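You operate a simulated robot arm through the tools that you are given. There is no shell and no other tool. Be economical: measure what you need, move in short steps, check, and stop when the job is done.

The job below is to be done with a simulated robot arm. You get a single attempt, and the scene is never put back.

JOB
Switch the heat press on and press the wooden block on MID for the SHORT time.
Fine: press it once, leave it on the pad, swing the head clear and switch the press off.

It is judged by the outcome, as a careful person would: the job done as asked, and still so three seconds after it is handed in. It fails if anything else is knocked over, pushed out of place, dropped, spilled or broken.

ROBOT AND FRAMES
A 7-joint arm with a two-finger parallel gripper, fixed in place. Base frame: the origin is at the foot of the arm, x ahead of it, y to its left, z up; the work surface is at about z = 0.008. Lengths are in m, angles in rad, forces in N, time in s.
With the tool pointing down near the work surface it reaches from about 0.24 to 0.62 m from the base axis. Its first joint turns from -1.152 to 1.152 rad. Payload 2.6 kg.
The TCP is the grasp point between the finger pads, 0.03 m short of the fingertips. In the tool frame z runs along the fingers and y along their closing line. The gripper opens to 0.094 m. The fingers are 0.028 m wide and 0.01 m thick; the gripper's body (0.05 by 0.096 m) begins 0.055 m behind the TCP.
Orientation is told as [roll, pitch, yaw] about the base's x, y, z axes, in that order, counted from this pose: with the fingers straight down and closing along the base's y, the tool's x points along the base's -x, its y along +y and its z along -z.

CONTROLS
- The arm moves only by the tool send_rows. Its argument "rows" is a list that holds one entry, the list of rows, each a list of 6 numbers: the shift along the tool's x, y, z in m, then the turn, a rotation vector about the tool's x, y, z in rad. In form: [[[tx, ty, tz, ax, ay, az], ...]]. A call has 1 to 20 rows; each row is the pose to reach, as a shift and turn from the pose commanded when the call began, along the tool's axes at that moment. "fingers" is the opening, from 0 (shut) to 1 (fully open), set as the call begins (left out, the last holds). Rows are played at 5 a second. More than 0.05 m and 0.15 rad between two rows, or a gripper value outside its range, and nothing of the call is played. A pose out of reach is approached as far as the arm can. The call stops where the force on the tool passes 90 N (or 10 N more than at its start, if that is more) or the arm is blocked; 0.2 s more then pass. Each finger travels about 0.072 m/s and halts on what it meets, pressing with about 21 N; the grip force reading is that of the motor and also rises with nothing between the fingers. The clock runs only during rows and for 0.2 s after the last one: add rows that repeat a pose to give the fingers time. The reply holds the time, the measured pose of the TCP, the force on the tool along the base axes, the opening and the grip force, in the units named above and with some noise, with the torque about the TCP (base axes, N m) and any sound that the robot's microphone picked up.
- Cameras (640 x 400 px; columns grow to the right, rows downward): "scene" is fixed at [0.0169, 0.4183, 0.567]; the picture's right is [-0.91, -0.41, 0.00], its down [-0.22, 0.49, -0.84] and it looks along [0.35, -0.77, -0.54] (base axes); focal length 288 px, centre (320, 200). "wrist" rides on the gripper at [0.076, 0.014, -0.103] in the tool frame; the picture's right is [-0.18, 0.98, 0.00], its down [-0.75, -0.14, -0.64] and it looks along [-0.63, -0.12, 0.77] (tool axes); focal length 243 px, centre (320, 200). There is no depth. A picture from a camera that has moved, and an enlarged one, comes with that camera's place and axes in the base frame and with its lens.
- capture(camera): a new picture of that camera. It takes no simulated time.
- close_up(camera, box): a new picture of the part [left, top, right, bottom] of that camera's present view, enlarged. It takes no simulated time.
- finish_job(): hands the job in; it is judged then, once.

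Work in short steps. Places have to be worked out from the pictures, the camera data and where the tool is seen: move nearer, look again, correct. Check each grasp and each placing, and mend what went wrong. You have 120 turns and 76 pictures in all, those below and enlarged ones among them. Open the gripper and draw the arm clear of the work before you hand the job in, unless the task says otherwise; then end with one line.

The tools are called after "Request:" by a JSON object that holds its "fn" and its "kwargs". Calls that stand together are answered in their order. send_rows: Moves the arm, as the interface text tells. Its arguments: {"type":"object","properties":{"rows":{"type":"array"},"fingers":{"type":"number"}},"required":["rows"]} The other tools are called the same way: capture (camera) takes a picture; close_up (camera, box) takes an enlarged picture of a part of a camera's view; finish_job () hands the job in.

At the start:

```text
clock: 0.0
ee_pos: [0.2662, 0.1272, 0.4273]
orientation: [0.003, 0.0, -0.001]
ft_force: [-0.2, -0.2, 0.3]
torque: [-0.01, -0.03, -0.03]
width: 0.0941
grasp_force: 0.1
```

scene: 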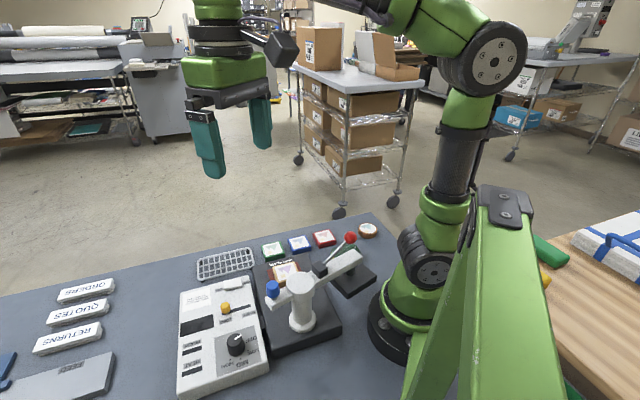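
wrist: 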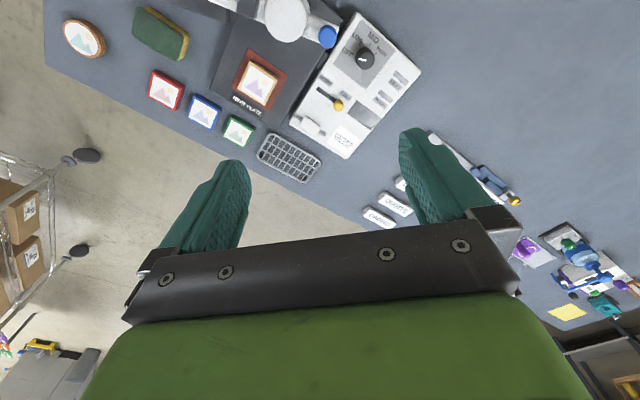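

The press, its control box and the tiles are in view. I'll enlarge both views to read the controls.

Request:
{"fn": "close_up", "kwargs": {"camera": "scene", "box": [160, 220, 400, 400]}}

Request:
{"fn": "close_up", "kwargs": {"camera": "wrist", "box": [200, 0, 440, 180]}}

```text
2.22 times, centred on (280, 310) of scene
camera zoom: at [0.0169, 0.4183, 0.567], right [-0.91, -0.41, 0.0], down [-0.22, 0.49, -0.84], along [0.35, -0.77, -0.54], focal length 639 px, centre (409, -44)
```

zoom: 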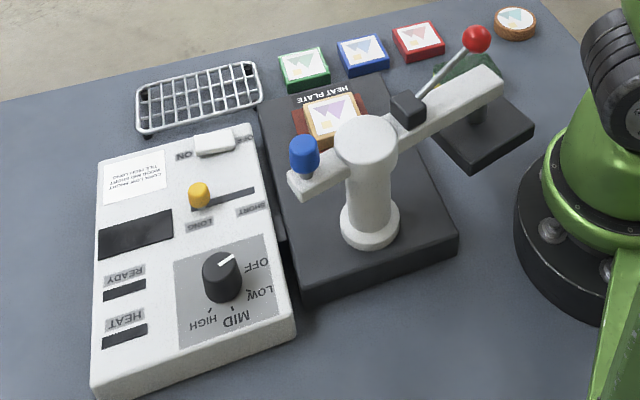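

```text
2.22 times, centred on (320, 90) of wrist
camera zoom: at [0.191, 0.1409, 0.5294], right [0.18, 0.98, 0.0], down [0.75, -0.14, 0.64], along [0.63, -0.12, -0.77], focal length 539 px, centre (320, 444)
```

zoom: 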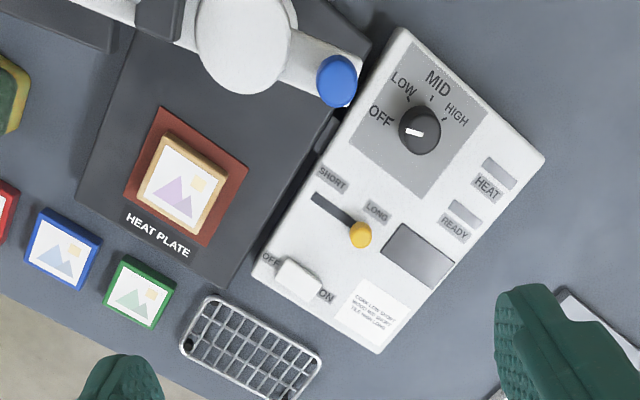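

I can see OFF/LOW/MID/HIGH dial at about (.283,.199), the time slider (.352,.144), the switch (.383,.084), and the press post near (.20,.10). I'll move lower and closer for better views.

Request:
{"fn": "send_rows", "kwargs": {"rows": [[[0, 0.01, 0.04, 0, 0, 0], [0.0, 0.02, 0.08, 0, 0, 0], [0.01, 0.03, 0.12, 0, 0, 0], [0.01, 0.03, 0.15, 0, 0, 0], [0.01, 0.03, 0.15, 0, 0, 0]]], "fingers": 1}}

Request:
{"fn": "capture", "kwargs": {"camera": "wrist"}}

Request:
{"fn": "close_up", "kwargs": {"camera": "scene", "box": [240, 225, 400, 345]}}

```text
clock: 1.2
ee_pos: [0.2552, 0.157, 0.2783]
orientation: [0.002, 0.0, -0.001]
ft_force: [-0.7, 0.9, 0.5]
torque: [-0.02, 0.0, 0.0]
width: 0.0939
grasp_force: 0.0
```

```text
71 pictures are left
camera wrist: at [0.1794, 0.1708, 0.3804], right [0.18, 0.98, 0.0], down [0.75, -0.14, 0.64], along [0.63, -0.12, -0.77], focal length 243 px, centre (320, 200)
```

wrist: 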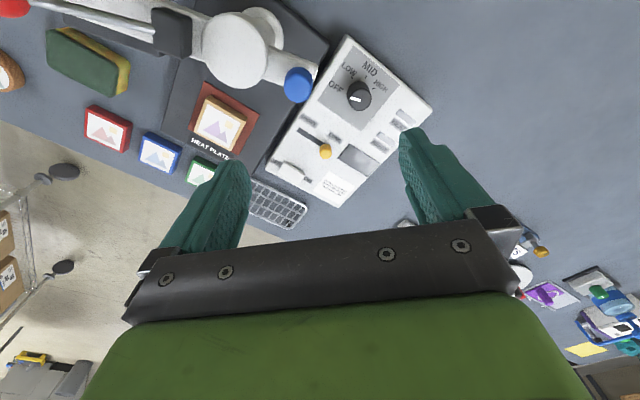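

```text
3.33 times, centred on (320, 285) of scene
camera zoom: at [0.0169, 0.4183, 0.567], right [-0.91, -0.41, 0.0], down [-0.22, 0.49, -0.84], along [0.35, -0.77, -0.54], focal length 959 px, centre (320, -83)
```

zoom: 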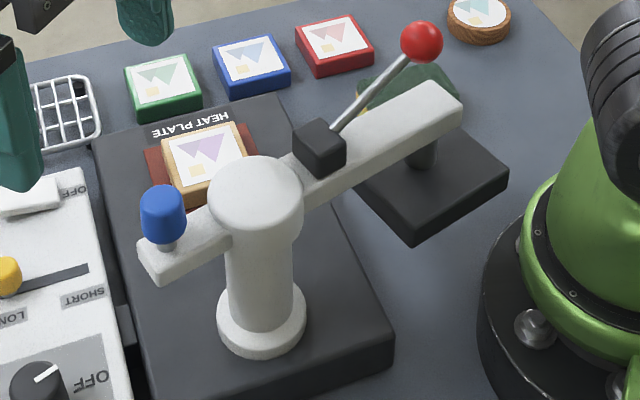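

The layout matches. I'll enlarge the panel from this nearer view to measure the controls.

Request:
{"fn": "close_up", "kwargs": {"camera": "wrist", "box": [256, 30, 448, 210]}}

Request:
{"fn": "close_up", "kwargs": {"camera": "wrist", "box": [0, 0, 320, 200]}}

```text
2.22 times, centred on (352, 120) of wrist
camera zoom: at [0.1794, 0.1708, 0.3804], right [0.18, 0.98, 0.0], down [0.75, -0.14, 0.64], along [0.63, -0.12, -0.77], focal length 539 px, centre (249, 378)
```

zoom: 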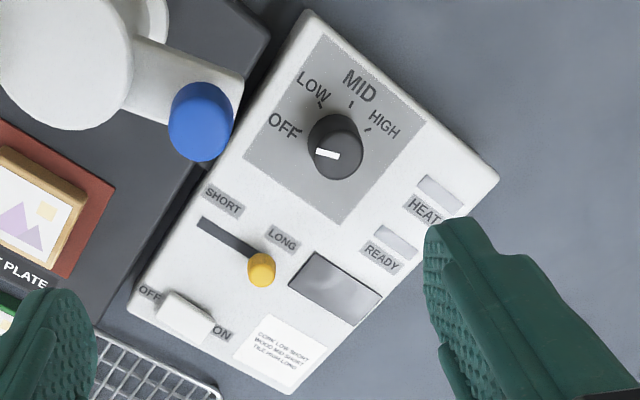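

```text
2.00 times, centred on (160, 100) of wrist
camera zoom: at [0.1794, 0.1708, 0.3804], right [0.18, 0.98, 0.0], down [0.75, -0.14, 0.64], along [0.63, -0.12, -0.77], focal length 485 px, centre (640, 400)
```

zoom: 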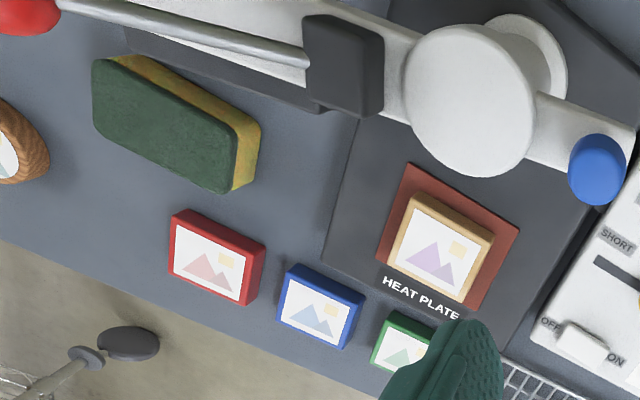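

Box top is about z .045; its slot and switch travel run along base (+.7,+.7), so I'll yaw -45° while moving above the slider and then look again.

Request:
{"fn": "send_rows", "kwargs": {"rows": [[[-0.015, 0, 0.018, 0, 0, 0.13], [-0.03, 0, 0.036, 0, 0, 0.26], [-0.045, -0.003, 0.054, 0, 0, 0.39], [-0.06, -0.005, 0.072, 0, 0, 0.52], [-0.075, -0.007, 0.09, 0, 0, 0.65], [-0.09, -0.007, 0.108, 0, 0, 0.785], [-0.09, -0.007, 0.108, 0, 0, 0.785]]], "fingers": 0.5}}

Request:
{"fn": "capture", "kwargs": {"camera": "wrist"}}

Request:
{"fn": "close_up", "kwargs": {"camera": "scene", "box": [160, 240, 320, 360]}}

```text
clock: 2.8
ee_pos: [0.3464, 0.1505, 0.1692]
orientation: [0.001, 0.002, -0.787]
ft_force: [-1.5, 0.2, 0.5]
torque: [0.01, 0.01, 0.0]
width: 0.0472
grasp_force: 0.0
```

```text
67 pictures are left
camera wrist: at [0.3039, 0.2144, 0.2709], right [0.83, 0.56, 0.0], down [0.43, -0.64, 0.64], along [0.36, -0.53, -0.77], focal length 243 px, centre (320, 200)
```

wrist: 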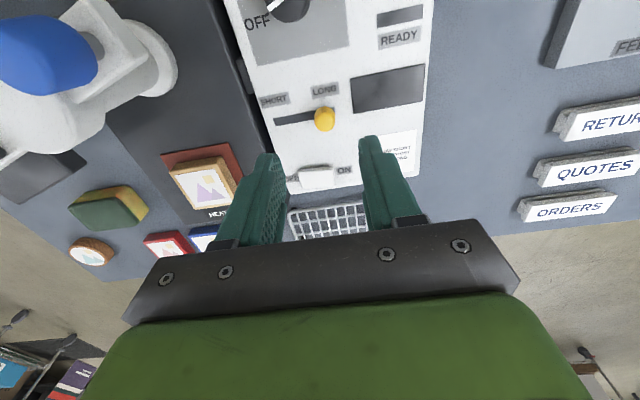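

```text
3.33 times, centred on (240, 300) of scene
camera zoom: at [0.0169, 0.4183, 0.567], right [-0.91, -0.41, 0.0], down [-0.22, 0.49, -0.84], along [0.35, -0.77, -0.54], focal length 959 px, centre (587, -133)
```

zoom: 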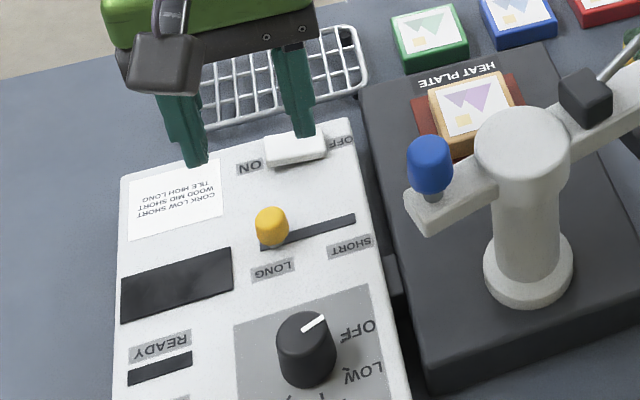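

The switch looks like a rocker between OFF and ON labels. I'll enlarge it.

Request:
{"fn": "close_up", "kwargs": {"camera": "wrist", "box": [248, 80, 408, 200]}}

```text
3.33 times, centred on (328, 140) of wrist
camera zoom: at [0.3039, 0.2144, 0.2709], right [0.83, 0.56, 0.0], down [0.43, -0.64, 0.64], along [0.36, -0.53, -0.77], focal length 809 px, centre (293, 400)
```

zoom: 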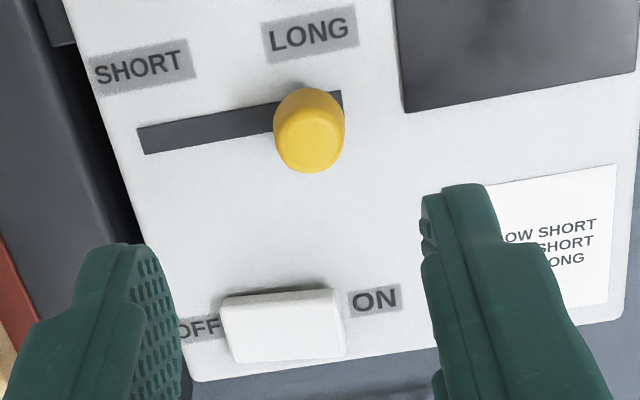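

Rocker centre ≈ (.384,.090,.052), ON end toward +x+y. I'll close the fingers and hover over the ON half at fingertip z ≈ .075.

Request:
{"fn": "send_rows", "kwargs": {"rows": [[[-0.02, 0, 0.01, 0, 0, 0], [-0.045, -0.001, 0.02, 0, 0, 0], [-0.0694, -0.002, 0.04, 0, 0, 0], [-0.0694, -0.002, 0.064, 0, 0, 0], [-0.0694, -0.002, 0.064, 0, 0, 0]]], "fingers": 0}}

Request:
{"fn": "close_up", "kwargs": {"camera": "wrist", "box": [240, 80, 400, 200]}}

Request:
{"fn": "close_up", "kwargs": {"camera": "scene", "box": [180, 240, 300, 330]}}

```text
clock: 4.0
ee_pos: [0.3949, 0.1, 0.1047]
orientation: [0.001, 0.002, -0.785]
ft_force: [0.0, -0.7, -1.2]
torque: [0.0, 0.01, -0.04]
width: 0.0001
grasp_force: 21.6
```

```text
3.33 times, centred on (320, 140) of wrist
camera zoom: at [0.3513, 0.1623, 0.2066], right [0.82, 0.57, 0.0], down [0.43, -0.63, 0.64], along [0.36, -0.53, -0.77], focal length 809 px, centre (320, 400)
```

zoom: 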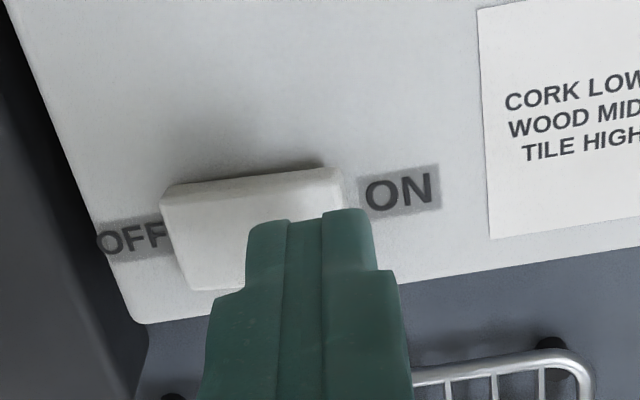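

```text
4.44 times, centred on (240, 285) of scene
camera zoom: at [0.0169, 0.4183, 0.567], right [-0.91, -0.41, 0.0], down [-0.22, 0.49, -0.84], along [0.35, -0.77, -0.54], focal length 1278 px, centre (676, -178)
```

zoom: 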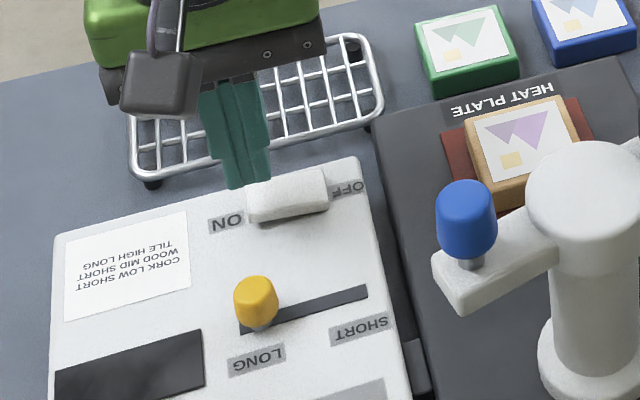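

The fingertip is aligned over the ON half. I press down in small steps.

Request:
{"fn": "send_rows", "kwargs": {"rows": [[[0, 0, 0.006, 0, 0, 0], [0, 0, 0.012, 0, 0, 0], [0, 0, 0.016, 0, 0, 0], [0, 0, 0.019, 0, 0, 0]]]}}

```text
clock: 5.0
ee_pos: [0.395, 0.1015, 0.0848]
orientation: [0.0, 0.002, -0.786]
ft_force: [0.7, 0.7, -0.2]
torque: [0.02, -0.01, 0.0]
width: 0.0002
grasp_force: 21.0
```

Tip is at about z .055 and there's no contact yet. I continue down more finely.

Request:
{"fn": "send_rows", "kwargs": {"rows": [[[0, 0, 0.002, 0, 0, 0], [0, 0, 0.004, 0, 0, 0], [0, 0, 0.006, 0, 0, 0]]]}}

Request:
{"fn": "close_up", "kwargs": {"camera": "scene", "box": [180, 240, 300, 330]}}

```text
clock: 5.8
ee_pos: [0.3948, 0.101, 0.08]
orientation: [0.003, -0.001, -0.784]
ft_force: [2.8, 1.4, 3.5]
torque: [0.05, -0.07, 0.03]
width: 0.0
grasp_force: 21.2
```

```text
4.44 times, centred on (240, 285) of scene
camera zoom: at [0.0169, 0.4183, 0.567], right [-0.91, -0.41, 0.0], down [-0.22, 0.49, -0.84], along [0.35, -0.77, -0.54], focal length 1278 px, centre (676, -178)
```

zoom: 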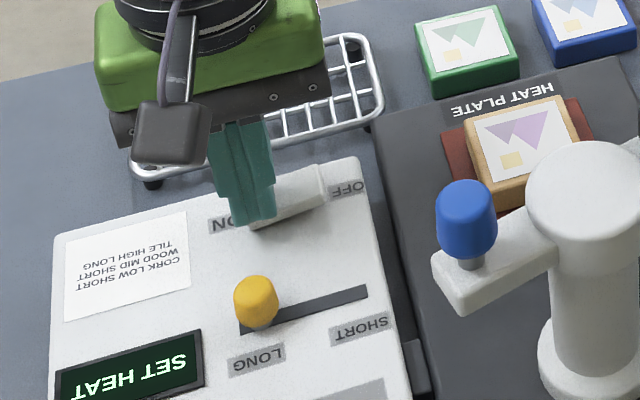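

The display lit with "SET HEAT", so the power is on. I'll rise and hover over the yellow slider with the fingers partly open.

Request:
{"fn": "send_rows", "kwargs": {"rows": [[[0, 0, -0.025, 0, 0, 0], [0.02, 0, -0.045, 0, 0, 0], [0.045, 0.0015, -0.045, 0, 0, 0], [0.0622, 0.0028, -0.04, 0, 0, 0], [0.0622, 0.0028, -0.03, 0, 0, 0], [0.0622, 0.0028, -0.03, 0, 0, 0]]], "fingers": 0.5}}

Request:
{"fn": "close_up", "kwargs": {"camera": "wrist", "box": [240, 80, 400, 200]}}

Request:
{"fn": "close_up", "kwargs": {"camera": "scene", "box": [180, 240, 300, 330]}}

```text
clock: 7.2
ee_pos: [0.3528, 0.1469, 0.1095]
orientation: [0.001, 0.002, -0.786]
ft_force: [0.8, -0.2, 0.2]
torque: [-0.04, 0.0, -0.01]
width: 0.0469
grasp_force: 0.1
```

```text
3.33 times, centred on (320, 140) of wrist
camera zoom: at [0.3088, 0.2113, 0.2116], right [0.83, 0.56, 0.0], down [0.43, -0.63, 0.64], along [0.36, -0.53, -0.77], focal length 809 px, centre (320, 400)
```

zoom: 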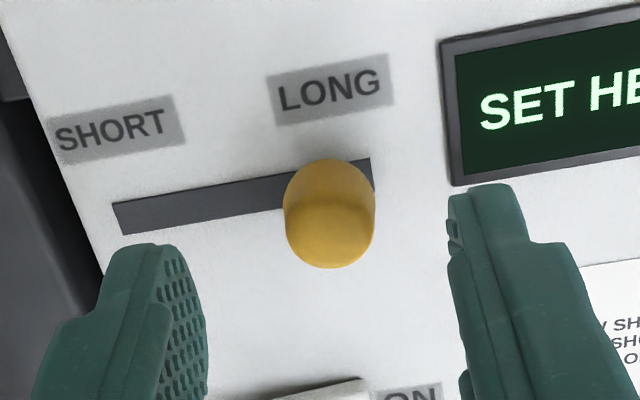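

```text
4.44 times, centred on (240, 285) of scene
camera zoom: at [0.0169, 0.4183, 0.567], right [-0.91, -0.41, 0.0], down [-0.22, 0.49, -0.84], along [0.35, -0.77, -0.54], focal length 1278 px, centre (676, -178)
```

zoom: 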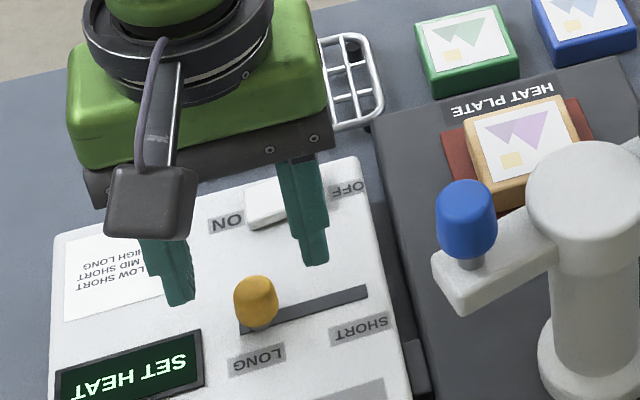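

The knob is centred between fingers at ≈(.354,.148). I'll descend to fingertip z≈.053 and close on it.

Request:
{"fn": "send_rows", "kwargs": {"rows": [[[0, 0.001, 0.01, 0, 0, 0], [0, 0.001, 0.02, 0, 0, 0], [0, 0.001, 0.026, 0, 0, 0]]]}}

Request:
{"fn": "send_rows", "kwargs": {"rows": [[[0, 0, 0, 0, 0, 0], [0, 0, 0, 0, 0, 0], [0, 0, 0, 0, 0, 0]]], "fingers": 0}}

```text
clock: 8.0
ee_pos: [0.3518, 0.1456, 0.0853]
orientation: [0.001, 0.002, -0.785]
ft_force: [0.3, -0.2, 1.3]
torque: [-0.02, -0.02, 0.02]
width: 0.047
grasp_force: 0.0
```

```text
clock: 8.8
ee_pos: [0.3526, 0.148, 0.0859]
orientation: [0.002, 0.001, -0.785]
ft_force: [1.4, 2.4, -3.1]
torque: [-0.03, -0.16, -0.01]
width: 0.0188
grasp_force: 45.2
```

Knob gripped (width .019). Now I slide it about 4 cm toward SHORT.

Request:
{"fn": "send_rows", "kwargs": {"rows": [[[0, -0.01, 0, 0, 0, 0], [0, -0.02, 0, 0, 0, 0], [0, -0.03, 0, 0, 0, 0], [0, -0.036, 0, 0, 0, 0], [0, -0.041, 0, 0, 0, 0]]]}}

Request:
{"fn": "close_up", "kwargs": {"camera": "scene", "box": [180, 250, 300, 340]}}

```text
clock: 10.0
ee_pos: [0.3256, 0.1191, 0.0852]
orientation: [0.009, 0.001, -0.782]
ft_force: [8.4, 20.7, 9.1]
torque: [1.13, 0.39, -0.07]
width: 0.0188
grasp_force: 45.1
```

```text
4.44 times, centred on (240, 295) of scene
camera zoom: at [0.0169, 0.4183, 0.5671], right [-0.91, -0.41, 0.0], down [-0.22, 0.49, -0.84], along [0.35, -0.77, -0.54], focal length 1278 px, centre (676, -222)
```

zoom: 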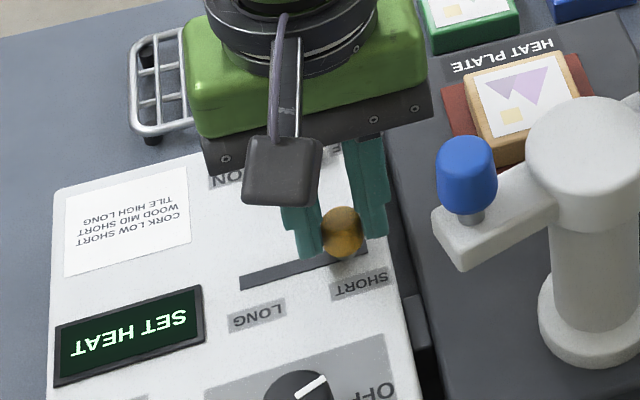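

The slider has reached the SHORT end. I'll ease the load, release, rise and move over the dial.

Request:
{"fn": "send_rows", "kwargs": {"rows": [[[0, 0.002, 0, 0, 0, 0], [0, 0.002, 0, 0, 0, 0], [0, 0.002, 0, 0, 0, 0]]], "fingers": 0.5}}

Request:
{"fn": "send_rows", "kwargs": {"rows": [[[0, 0, -0.03, 0, 0, 0], [0.02, 0.006, -0.055, 0, 0, 0], [0.05, 0.015, -0.055, 0, 0, 0], [0.075, 0.022, -0.055, 0, 0, 0], [0.088, 0.024, -0.055, 0, 0, 0], [0.088, 0.024, -0.055, 0, 0, -0.15], [0.088, 0.024, -0.055, 0, 0, -0.3], [0.088, 0.024, -0.055, 0, 0, -0.45], [0.088, 0.024, -0.055, 0, 0, -0.6], [0.088, 0.024, -0.055, 0, 0, -0.6]]], "fingers": 0.6}}

Request:
{"fn": "close_up", "kwargs": {"camera": "wrist", "box": [220, 50, 420, 200]}}

Request:
{"fn": "close_up", "kwargs": {"camera": "scene", "box": [180, 250, 340, 370]}}

```text
clock: 10.8
ee_pos: [0.3245, 0.1194, 0.0846]
orientation: [0.0, 0.001, -0.787]
ft_force: [0.2, -0.4, 0.0]
torque: [0.02, 0.02, -0.01]
width: 0.047
grasp_force: 0.1
```

```text
clock: 13.0
ee_pos: [0.2813, 0.198, 0.1408]
orientation: [0.002, 0.001, -0.182]
ft_force: [0.5, 1.1, -0.6]
torque: [-0.02, -0.01, 0.01]
width: 0.0564
grasp_force: 0.0
```

```text
2.67 times, centred on (320, 125) of wrist
camera zoom: at [0.2083, 0.226, 0.2418], right [0.36, 0.93, 0.0], down [0.72, -0.28, 0.64], along [0.6, -0.23, -0.77], focal length 647 px, centre (320, 400)
```

zoom: 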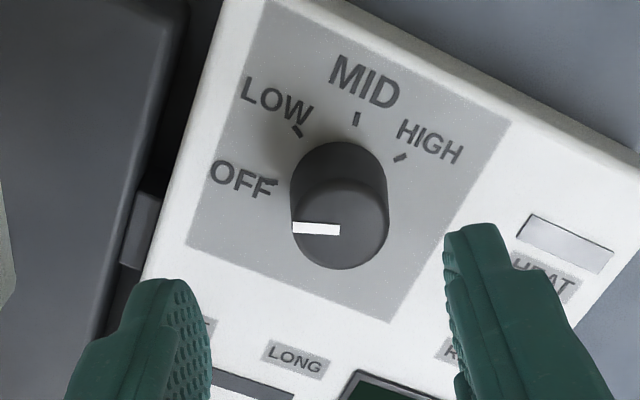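

```text
3.33 times, centred on (260, 310) of scene
camera zoom: at [0.0169, 0.4183, 0.567], right [-0.91, -0.41, 0.0], down [-0.22, 0.49, -0.84], along [0.35, -0.77, -0.54], focal length 959 px, centre (520, -167)
```

zoom: 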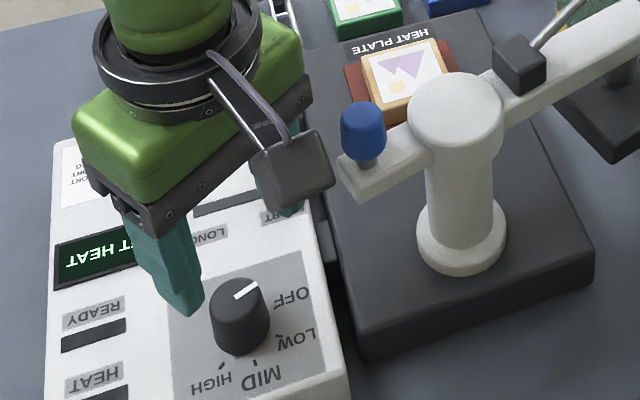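

Dial centre ≈ (.282,.205), top z ≈ .075, OFF→MID is about 103° clockwise. I'll centre, yaw to +0.1, then descend around it.

Request:
{"fn": "send_rows", "kwargs": {"rows": [[[0.0006, 0.007, 0, 0, 0, -0.14], [0.0006, 0.007, 0, 0, 0, -0.28], [0.0006, 0.007, 0.02, 0, 0, -0.28], [0.0006, 0.007, 0.04, 0, 0, -0.28], [0.0006, 0.007, 0.055, 0, 0, -0.28], [0.0006, 0.007, 0.055, 0, 0, -0.28]]]}}

Request:
{"fn": "send_rows", "kwargs": {"rows": [[[0, 0, 0, 0, 0, 0], [0, 0, 0, 0, 0, 0], [0, 0, 0, 0, 0, 0]]], "fingers": 0}}

Request:
{"fn": "close_up", "kwargs": {"camera": "wrist", "box": [220, 50, 420, 200]}}

```text
clock: 14.4
ee_pos: [0.2798, 0.205, 0.0844]
orientation: [0.002, 0.001, 0.095]
ft_force: [-0.6, 0.6, 0.2]
torque: [0.04, 0.03, 0.0]
width: 0.0567
grasp_force: 0.0
```

```text
clock: 15.2
ee_pos: [0.28, 0.2029, 0.0838]
orientation: [-0.001, 0.002, 0.092]
ft_force: [0.5, -18.8, 4.7]
torque: [-0.55, 0.05, -0.12]
width: 0.0288
grasp_force: 45.1
```

```text
2.67 times, centred on (320, 125) of wrist
camera zoom: at [0.2032, 0.2098, 0.1862], right [0.09, 1.0, 0.0], down [0.76, -0.07, 0.64], along [0.64, -0.06, -0.77], focal length 647 px, centre (320, 400)
```

zoom: 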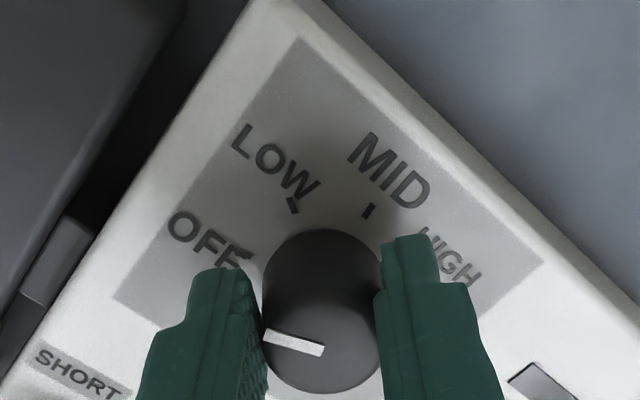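

Gripped with about 19 N side load: the dial's centre is ~3 mm toward -y. I'll recentre while gripping, then turn clockwise ~90° first.

Request:
{"fn": "send_rows", "kwargs": {"rows": [[[0, -0.003, 0, 0, 0, 0], [0, -0.003, 0, 0, 0, 0]]]}}

Request:
{"fn": "send_rows", "kwargs": {"rows": [[[0, 0, 0, 0, 0, 0.13], [0, 0, 0, 0, 0, 0.26], [0, 0, 0, 0, 0, 0.39], [0, 0, 0, 0, 0, 0.52], [0, 0, 0, 0, 0, 0.65], [0, 0, 0, 0, 0, 0.78], [0, 0, 0, 0, 0, 0.91]]]}}

```text
clock: 15.8
ee_pos: [0.2793, 0.2019, 0.0846]
orientation: [0.005, 0.002, 0.097]
ft_force: [-2.5, -5.7, -3.8]
torque: [-0.18, 0.07, -0.18]
width: 0.0288
grasp_force: 44.8
```

```text
clock: 17.4
ee_pos: [0.2817, 0.2056, 0.0863]
orientation: [0.01, 0.003, -0.812]
ft_force: [6.3, 35.0, -15.1]
torque: [0.71, -0.33, 0.11]
width: 0.0288
grasp_force: 44.9
```

Side force grew to 35 N in +y; I check how the fingers sit on the knob before going on.

Request:
{"fn": "close_up", "kwargs": {"camera": "wrist", "box": [220, 50, 420, 200]}}

Request:
{"fn": "close_up", "kwargs": {"camera": "scene", "box": [180, 220, 340, 340]}}

```text
2.67 times, centred on (320, 125) of wrist
camera zoom: at [0.2395, 0.27, 0.188], right [0.84, 0.54, 0.01], down [0.41, -0.65, 0.64], along [0.35, -0.53, -0.77], focal length 647 px, centre (320, 400)
```

zoom: 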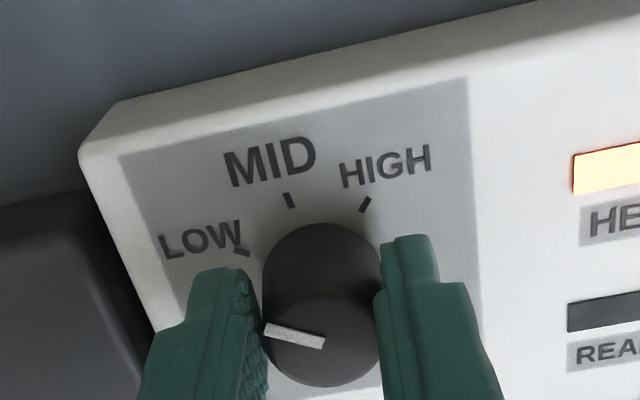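

```text
3.33 times, centred on (260, 280) of scene
camera zoom: at [0.017, 0.4183, 0.567], right [-0.91, -0.41, 0.0], down [-0.22, 0.49, -0.84], along [0.35, -0.77, -0.54], focal length 959 px, centre (520, -67)
```

zoom: 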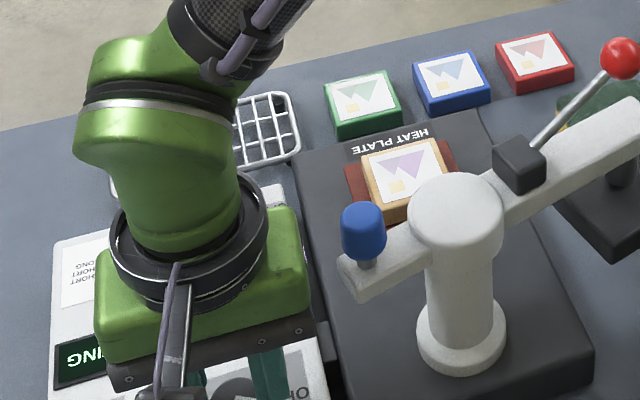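

The dial is at LOW now (HEAT lamp lit). Its axis is at ≈(.284,.2025), 4 mm off my turning centre, so I continue the turn along a corrected path.

Request:
{"fn": "send_rows", "kwargs": {"rows": [[[0.002, 0.0035, 0, 0, 0, 0], [0.0018, 0.004, 0, 0, 0, 0.13], [0.0015, 0.0045, 0, 0, 0, 0.26], [0.0013, 0.005, 0, 0, 0, 0.39], [0.001, 0.0055, 0, 0, 0, 0.52], [0.0007, 0.006, 0, 0, 0, 0.65], [0.0004, 0.0065, 0, 0, 0, 0.78], [0.0002, 0.007, 0, 0, 0, 0.89]]]}}

Request:
{"fn": "capture", "kwargs": {"camera": "wrist"}}

Request:
{"fn": "close_up", "kwargs": {"camera": "wrist", "box": [220, 50, 420, 200]}}

```text
clock: 19.2
ee_pos: [0.2852, 0.2063, 0.0849]
orientation: [-0.002, 0.003, -1.71]
ft_force: [-14.1, 5.9, 28.8]
torque: [0.92, 0.32, -0.06]
width: 0.0286
grasp_force: 45.1
```

```text
53 pictures are left
camera wrist: at [0.3107, 0.2801, 0.1873], right [0.95, -0.32, 0.0], down [-0.24, -0.73, 0.64], along [-0.2, -0.61, -0.77], focal length 243 px, centre (320, 200)
```

wrist: 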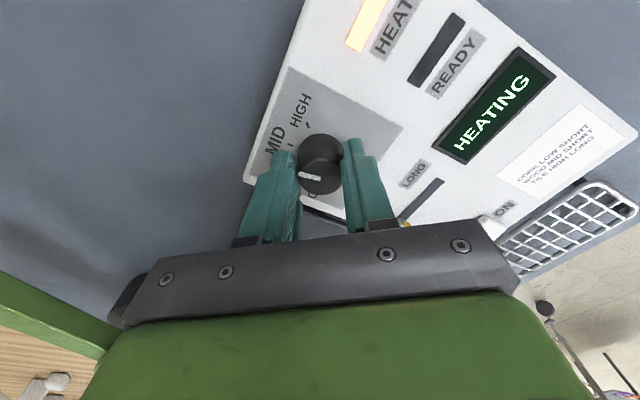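

```text
2.67 times, centred on (320, 125) of wrist
camera zoom: at [0.3107, 0.2801, 0.1873], right [0.95, -0.32, 0.0], down [-0.24, -0.73, 0.64], along [-0.2, -0.61, -0.77], focal length 647 px, centre (320, 400)
```

zoom: 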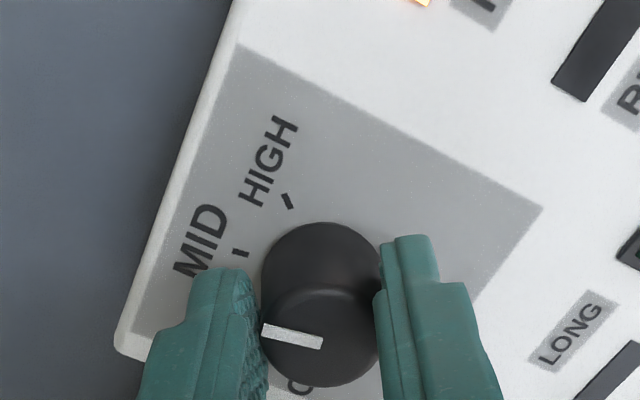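

The pointer now aims at MID and the display shows HEATING. I open the fingers and lift off.

Request:
{"fn": "send_rows", "kwargs": {"rows": [[[0, 0, 0, 0, 0, 0], [0, 0, 0, 0, 0, 0], [0, 0, -0.02, 0, 0, 0], [0, 0, -0.05, 0, 0, 0], [0, 0, -0.09, 0, 0, 0], [0, 0, -0.13, 0, 0, 0], [0, 0, -0.17, 0, 0, 0]]], "fingers": 0.6}}

Request:
{"fn": "capture", "kwargs": {"camera": "wrist"}}

Request:
{"fn": "close_up", "kwargs": {"camera": "scene", "box": [160, 240, 320, 360]}}

```text
clock: 20.8
ee_pos: [0.2852, 0.206, 0.2547]
orientation: [-0.002, 0.001, -1.707]
ft_force: [-0.3, 0.0, 0.0]
torque: [0.02, -0.01, 0.02]
width: 0.0564
grasp_force: 0.0
```

```text
51 pictures are left
camera wrist: at [0.3109, 0.2785, 0.3571], right [0.95, -0.31, 0.0], down [-0.24, -0.73, 0.64], along [-0.2, -0.61, -0.77], focal length 243 px, centre (320, 200)
```

wrist: 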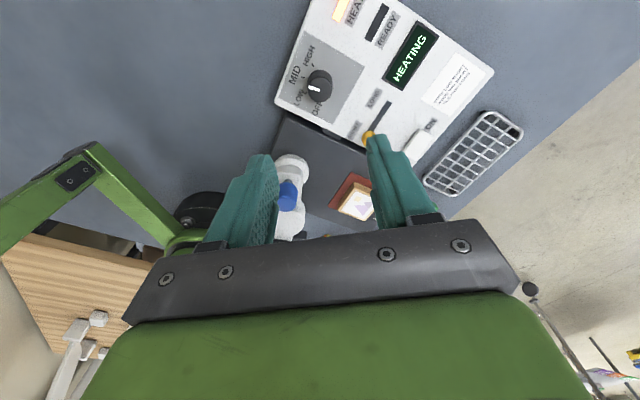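

```text
3.33 times, centred on (240, 300) of scene
camera zoom: at [0.0169, 0.4183, 0.567], right [-0.91, -0.41, 0.0], down [-0.22, 0.49, -0.84], along [0.35, -0.77, -0.54], focal length 959 px, centre (587, -133)
```

zoom: 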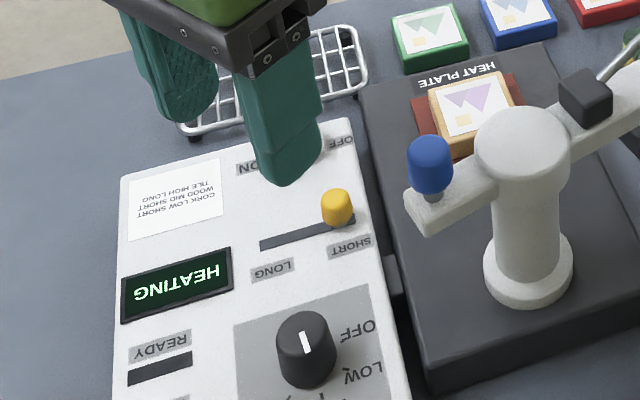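

I verify the dial pointer from above.

Request:
{"fn": "close_up", "kwargs": {"camera": "wrist", "box": [270, 20, 390, 140]}}

```text
3.33 times, centred on (330, 80) of wrist
camera zoom: at [0.3109, 0.2785, 0.3571], right [0.95, -0.31, 0.0], down [-0.24, -0.73, 0.64], along [-0.2, -0.61, -0.77], focal length 809 px, centre (287, 600)
```

zoom: 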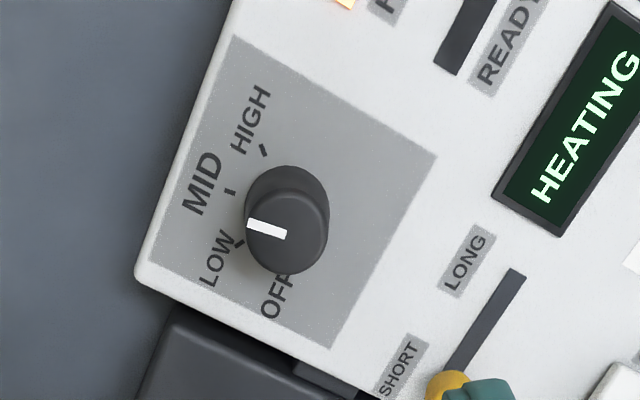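

Dial is on MID, slider on SHORT. While it heats, I move high over the post to inspect the parked head and the sponge for the swing path.

Request:
{"fn": "send_rows", "kwargs": {"rows": [[[0, 0, -0.04, 0, 0, 0], [-0.025, -0.018, -0.075, 0, 0, 0], [-0.05, -0.036, -0.075, 0, 0, 0], [-0.074, -0.0555, -0.075, 0, 0, 0], [-0.074, -0.0555, -0.075, 0, 0, 0]]], "fingers": 0}}

Request:
{"fn": "capture", "kwargs": {"camera": "wrist"}}

Request:
{"fn": "capture", "kwargs": {"camera": "scene"}}

```text
clock: 22.0
ee_pos: [0.2208, 0.1414, 0.3309]
orientation: [-0.003, 0.001, -1.706]
ft_force: [0.2, -0.6, 0.2]
torque: [-0.02, 0.0, 0.0]
width: 0.0
grasp_force: 20.8
```

```text
48 pictures are left
camera wrist: at [0.2459, 0.2139, 0.4327], right [0.95, -0.31, 0.0], down [-0.24, -0.73, 0.64], along [-0.2, -0.61, -0.77], focal length 243 px, centre (320, 200)
```

wrist: 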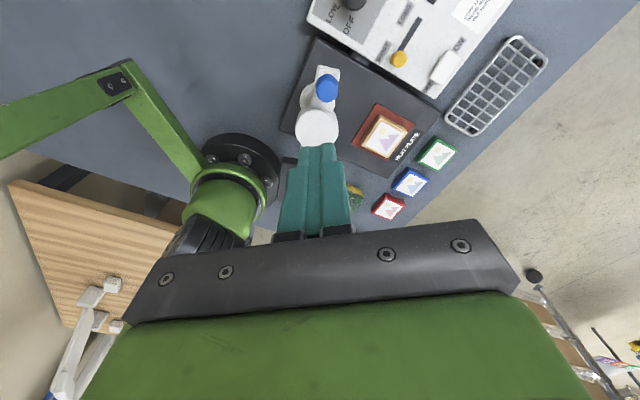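

```text
47 pictures are left
```

scene: 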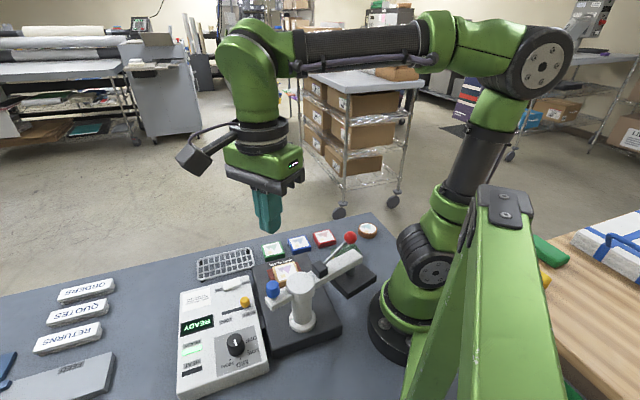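

It already shows READY, but the fingers hide the head. I shift +x/-y to see the head and sponge beside the fingers.

Request:
{"fn": "send_rows", "kwargs": {"rows": [[[-0.025, 0.025, 0, 0, 0, 0], [-0.05, 0.05, 0, 0, 0, 0], [-0.071, 0.07, 0, 0, 0, 0], [-0.071, 0.07, 0, 0, 0, 0]]]}}

Request:
{"fn": "capture", "kwargs": {"camera": "wrist"}}

Request:
{"fn": "close_up", "kwargs": {"camera": "wrist", "box": [130, 0, 350, 165]}}

```text
clock: 23.0
ee_pos: [0.2792, 0.0606, 0.3325]
orientation: [-0.002, 0.001, -1.705]
ft_force: [0.3, 0.2, 0.4]
torque: [0.02, -0.04, -0.01]
width: 0.0002
grasp_force: 20.7
```

```text
46 pictures are left
camera wrist: at [0.305, 0.1334, 0.4346], right [0.95, -0.31, 0.0], down [-0.24, -0.73, 0.64], along [-0.2, -0.61, -0.77], focal length 243 px, centre (320, 200)
```

wrist: 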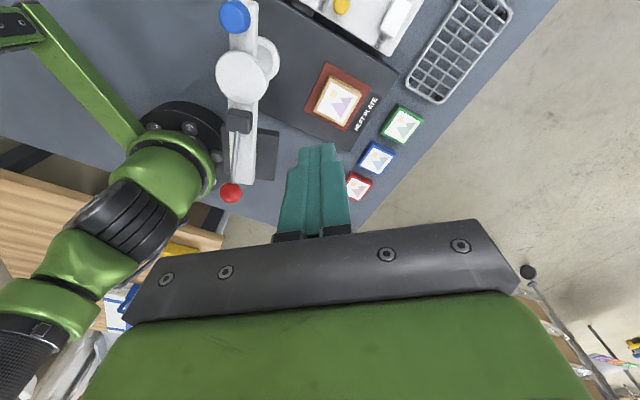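

```text
2.42 times, centred on (240, 82) of wrist
camera zoom: at [0.305, 0.1334, 0.4346], right [0.95, -0.31, 0.0], down [-0.24, -0.73, 0.64], along [-0.2, -0.61, -0.77], focal length 588 px, centre (514, 485)
```

zoom: 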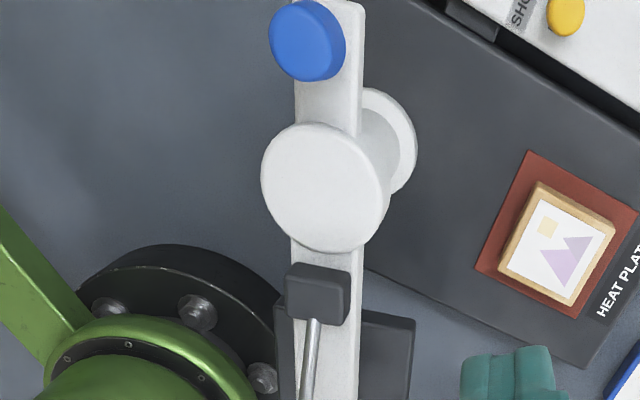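

Head slab visible beside the post; the sponge is hidden by the fingers. I step another 6 cm in +x and enlarge the scene view of the head.

Request:
{"fn": "send_rows", "kwargs": {"rows": [[[0.005, 0.035, 0, 0, 0, 0], [0.01, 0.07, 0, 0, 0, 0], [0.01, 0.07, 0, 0, 0, 0]]]}}

Request:
{"fn": "close_up", "kwargs": {"camera": "wrist", "box": [110, 20, 330, 205]}}

Request:
{"fn": "close_up", "kwargs": {"camera": "scene", "box": [280, 220, 400, 310]}}

```text
clock: 23.8
ee_pos: [0.3523, 0.0594, 0.3296]
orientation: [-0.003, 0.002, -1.705]
ft_force: [-0.8, 0.3, -0.2]
torque: [-0.02, -0.03, -0.03]
width: 0.0001
grasp_force: 21.3
```

```text
2.16 times, centred on (220, 112) of wrist
camera zoom: at [0.3772, 0.1326, 0.4321], right [0.95, -0.31, 0.0], down [-0.24, -0.73, 0.64], along [-0.2, -0.61, -0.77], focal length 525 px, centre (536, 389)
```

zoom: 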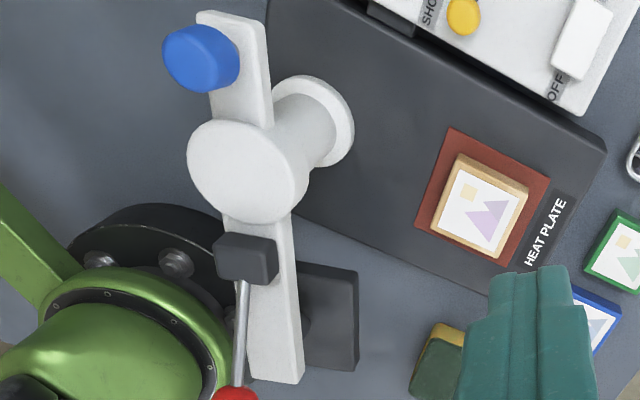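

```text
4.44 times, centred on (340, 265) of scene
camera zoom: at [0.017, 0.4183, 0.567], right [-0.91, -0.41, 0.0], down [-0.22, 0.49, -0.84], along [0.35, -0.77, -0.54], focal length 1278 px, centre (231, -89)
```

zoom: 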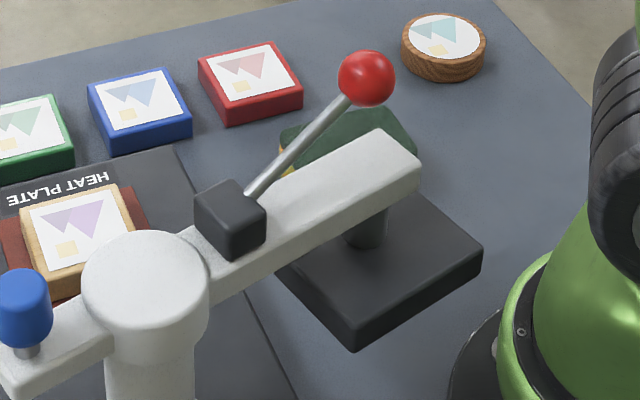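

Triangulation: post ≈(.204,.092), head ~8 cm square with underside ~.065, block top ≈.047, sponge top ≈.03 and outside the head's reach, so the swing is clear. I'll place closed fingers on the +x side of the blue knob (.231,.144,.17) to push it round counter-clockwise.

Request:
{"fn": "send_rows", "kwargs": {"rows": [[[0.018, -0.032, 0.03, 0, 0, 0], [0.036, -0.064, 0.06, 0, 0, 0], [0.0526, -0.092, 0.09, 0, 0, 0], [0.0526, -0.092, 0.12, 0, 0, 0], [0.0526, -0.092, 0.14, 0, 0, 0], [0.0526, -0.092, 0.14, 0, 0, 0]]]}}

Request:
{"fn": "close_up", "kwargs": {"camera": "wrist", "box": [200, 20, 440, 200]}}

Request:
{"fn": "close_up", "kwargs": {"camera": "scene", "box": [200, 220, 360, 340]}}

```text
clock: 25.2
ee_pos: [0.2667, 0.1238, 0.1879]
orientation: [0.0, 0.002, -1.706]
ft_force: [-0.1, 0.6, -0.4]
torque: [0.02, -0.01, 0.0]
width: 0.0
grasp_force: 21.0
```

```text
2.22 times, centred on (320, 110) of wrist
camera zoom: at [0.2911, 0.1984, 0.2898], right [0.95, -0.31, 0.0], down [-0.24, -0.73, 0.64], along [-0.2, -0.61, -0.77], focal length 539 px, centre (320, 400)
```

zoom: 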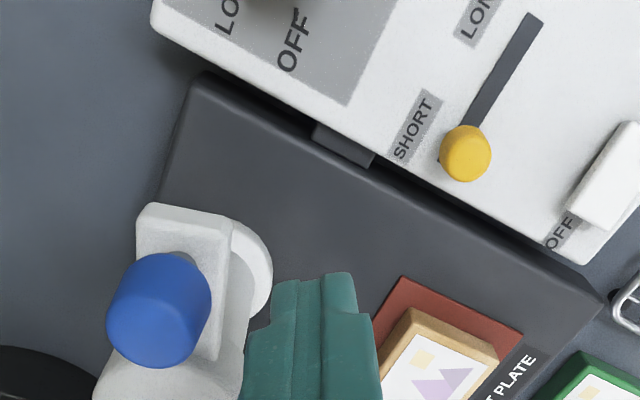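

```text
3.33 times, centred on (280, 280) of scene
camera zoom: at [0.0169, 0.4183, 0.567], right [-0.91, -0.41, 0.0], down [-0.22, 0.49, -0.84], along [0.35, -0.77, -0.54], focal length 959 px, centre (453, -67)
```

zoom: 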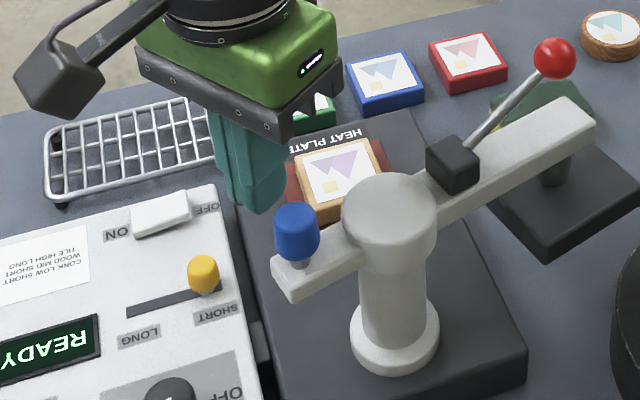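

Knob at (.228,.142); fingers are beside it at the right height. I push along the arc in steps, first a third of the way.

Request:
{"fn": "send_rows", "kwargs": {"rows": [[[0.004, -0.011, 0, 0, 0, 0], [0.0077, -0.0216, 0, 0, 0, 0], [0.012, -0.0285, 0, 0, 0, 0], [0.0156, -0.0352, 0, 0, 0, 0]]]}}

Request:
{"fn": "close_up", "kwargs": {"camera": "scene", "box": [200, 220, 400, 370]}}

```text
clock: 26.2
ee_pos: [0.2334, 0.1454, 0.1883]
orientation: [-0.003, 0.002, -1.705]
ft_force: [1.4, -0.3, -0.1]
torque: [0.02, -0.01, -0.01]
width: 0.0
grasp_force: 21.2
```

```text
2.67 times, centred on (300, 295) of scene
camera zoom: at [0.0169, 0.4183, 0.567], right [-0.91, -0.41, 0.0], down [-0.22, 0.49, -0.84], along [0.35, -0.77, -0.54], focal length 767 px, centre (373, -53)
```

zoom: 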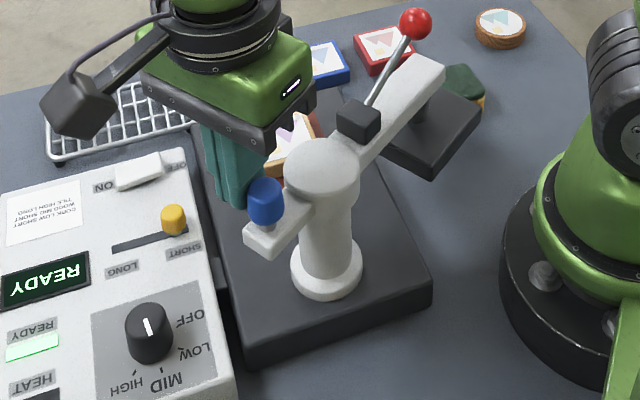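

The head swings easily and the sponge is clear. I continue round the arc.

Request:
{"fn": "send_rows", "kwargs": {"rows": [[[0.0015, -0.0075, 0, 0, 0, 0], [0.0027, -0.0144, 0, 0, 0, 0], [0.0028, -0.0225, 0, 0, 0, 0], [0.0025, -0.03, 0, 0, 0, 0], [0.001, -0.0375, 0, 0, 0, 0], [-0.0015, -0.0451, 0, 0, 0, 0]]]}}

Request:
{"fn": "close_up", "kwargs": {"camera": "scene", "box": [200, 220, 400, 370]}}

```text
clock: 27.6
ee_pos: [0.1889, 0.1516, 0.1894]
orientation: [-0.004, 0.004, -1.705]
ft_force: [0.4, -0.1, 0.1]
torque: [0.01, -0.02, -0.04]
width: 0.0
grasp_force: 20.5
```

```text
2.67 times, centred on (300, 295) of scene
camera zoom: at [0.0169, 0.4183, 0.567], right [-0.91, -0.41, 0.0], down [-0.22, 0.49, -0.84], along [0.35, -0.77, -0.54], focal length 767 px, centre (373, -53)
```

zoom: 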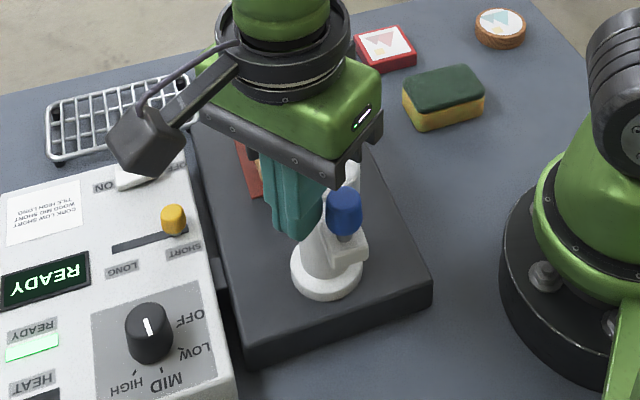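

The knob is at about 131° of a target ~138°. A small further push, watching force for the stop.

Request:
{"fn": "send_rows", "kwargs": {"rows": [[[-0.0025, -0.0035, 0, 0, 0, 0], [-0.005, -0.007, 0, 0, 0, 0], [-0.0075, -0.0106, 0, 0, 0, 0]]]}}

Request:
{"fn": "close_up", "kwargs": {"camera": "scene", "box": [200, 220, 400, 370]}}

Request:
{"fn": "capture", "kwargs": {"camera": "wrist"}}

```text
clock: 28.4
ee_pos: [0.1836, 0.1466, 0.1925]
orientation: [0.02, 0.012, -1.694]
ft_force: [45.8, 27.9, -20.8]
torque: [1.04, -1.47, 0.23]
width: 0.0
grasp_force: 20.6
```

```text
2.67 times, centred on (300, 295) of scene
camera zoom: at [0.0171, 0.4184, 0.567], right [-0.91, -0.41, 0.0], down [-0.22, 0.49, -0.84], along [0.35, -0.77, -0.54], focal length 767 px, centre (373, -53)
```

zoom: 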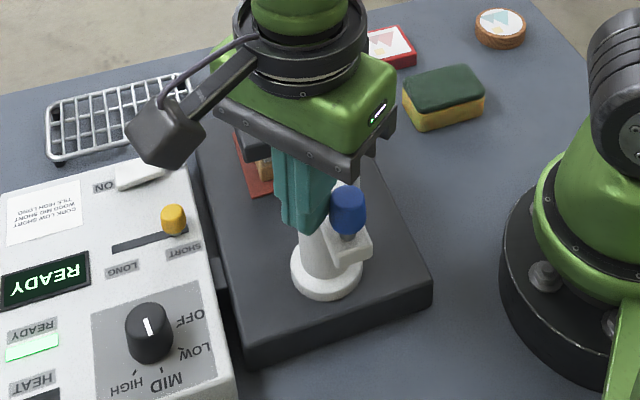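

```text
37 pictures are left
camera wrist: at [0.2054, 0.22, 0.2953], right [0.95, -0.3, 0.02], down [-0.25, -0.74, 0.63], along [-0.18, -0.6, -0.78], focal length 243 px, centre (320, 200)
```

wrist: 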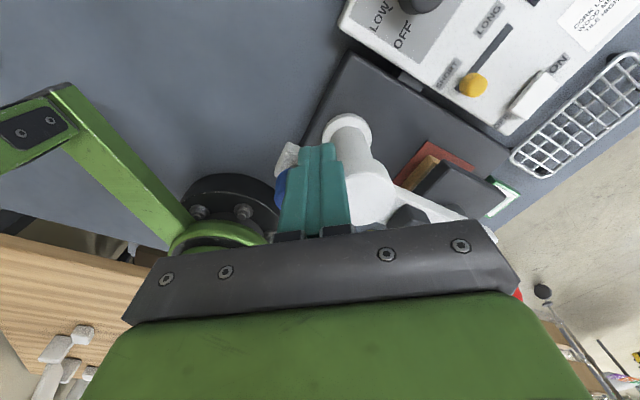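

A firm stop was reached. I back off, rise, and look at the alignment of head over block.

Request:
{"fn": "send_rows", "kwargs": {"rows": [[[0.006, 0.012, 0, 0, 0, 0], [0.01, 0.03, -0.01, 0, 0, 0], [0.01, 0.04, -0.05, 0, 0, 0], [0.01, 0.04, -0.09, 0, 0, 0], [0.01, 0.05, -0.12, 0, 0, 0], [0.01, 0.05, -0.12, 0, 0, 0]]]}}

Request:
{"fn": "close_up", "kwargs": {"camera": "scene", "box": [200, 220, 400, 370]}}

Request:
{"fn": "close_up", "kwargs": {"camera": "wrist", "box": [200, 0, 520, 240]}}

```text
clock: 29.8
ee_pos: [0.2298, 0.1484, 0.3108]
orientation: [-0.002, 0.003, -1.707]
ft_force: [0.1, 0.6, 0.0]
torque: [0.0, 0.01, -0.02]
width: 0.0
grasp_force: 20.8
```

```text
2.67 times, centred on (300, 295) of scene
camera zoom: at [0.0169, 0.4183, 0.567], right [-0.91, -0.41, 0.0], down [-0.22, 0.49, -0.84], along [0.35, -0.77, -0.54], focal length 767 px, centre (373, -53)
```

zoom: 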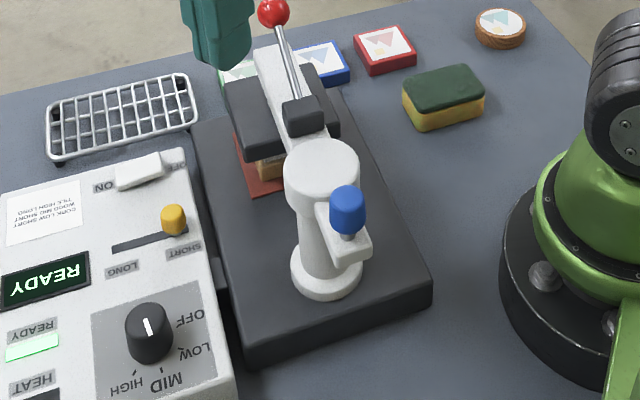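

```text
1.67 times, centred on (360, 120) of wrist
camera zoom: at [0.2548, 0.2225, 0.4122], right [0.95, -0.31, 0.0], down [-0.24, -0.73, 0.64], along [-0.2, -0.61, -0.77], focal length 404 px, centre (253, 333)
```

zoom: 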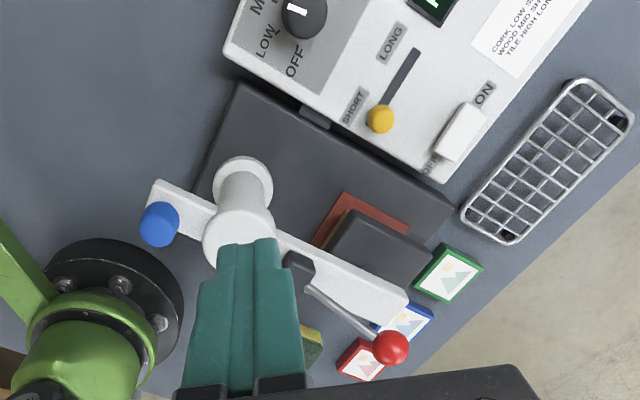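

Head sits over the block; the red ball is at ≈(.287,.012,.20). I turn to yaw -45° and hover the closed fingertips above the ball.

Request:
{"fn": "send_rows", "kwargs": {"rows": [[[-0.02, 0.012, 0, 0, 0, -0.13], [-0.04, 0.024, 0, 0, 0, -0.26], [-0.06, 0.036, 0, 0, 0, -0.39], [-0.08, 0.05, 0, 0, 0, -0.52], [-0.1, 0.062, 0.01, 0, 0, -0.65], [-0.115, 0.07, 0.02, 0, 0, -0.78], [-0.1286, 0.0782, 0.04, 0, 0, -0.92], [-0.1286, 0.0782, 0.04, 0, 0, -0.92]]]}}

Request:
{"fn": "capture", "kwargs": {"camera": "wrist"}}

Request:
{"fn": "close_up", "kwargs": {"camera": "scene", "box": [200, 180, 360, 300]}}

```text
clock: 31.6
ee_pos: [0.2886, 0.0098, 0.2678]
orientation: [0.002, 0.003, -0.784]
ft_force: [1.3, 0.1, -0.2]
torque: [-0.01, -0.02, 0.04]
width: 0.0
grasp_force: 20.7
```

```text
34 pictures are left
camera wrist: at [0.2454, 0.0737, 0.3702], right [0.82, 0.57, 0.0], down [0.43, -0.63, 0.64], along [0.36, -0.53, -0.77], focal length 243 px, centre (320, 200)
```

wrist: 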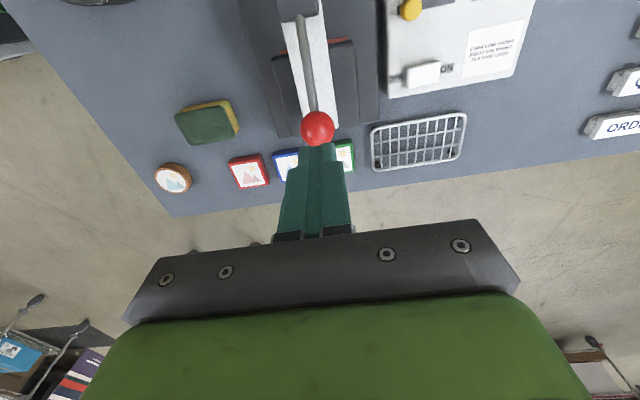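

```text
3.33 times, centred on (280, 240) of scene
camera zoom: at [0.0169, 0.4183, 0.567], right [-0.91, -0.41, 0.0], down [-0.22, 0.49, -0.84], along [0.35, -0.77, -0.54], focal length 959 px, centre (453, 67)
```

zoom: 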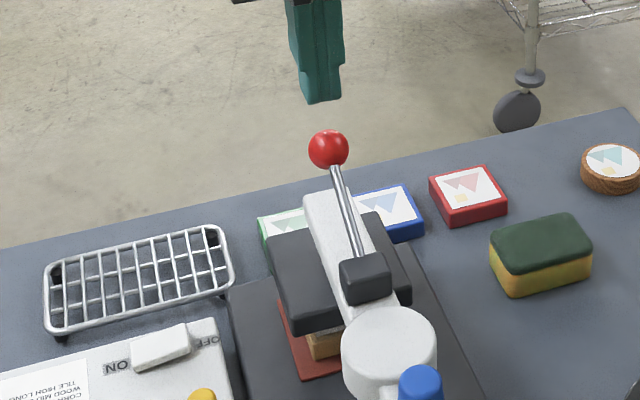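

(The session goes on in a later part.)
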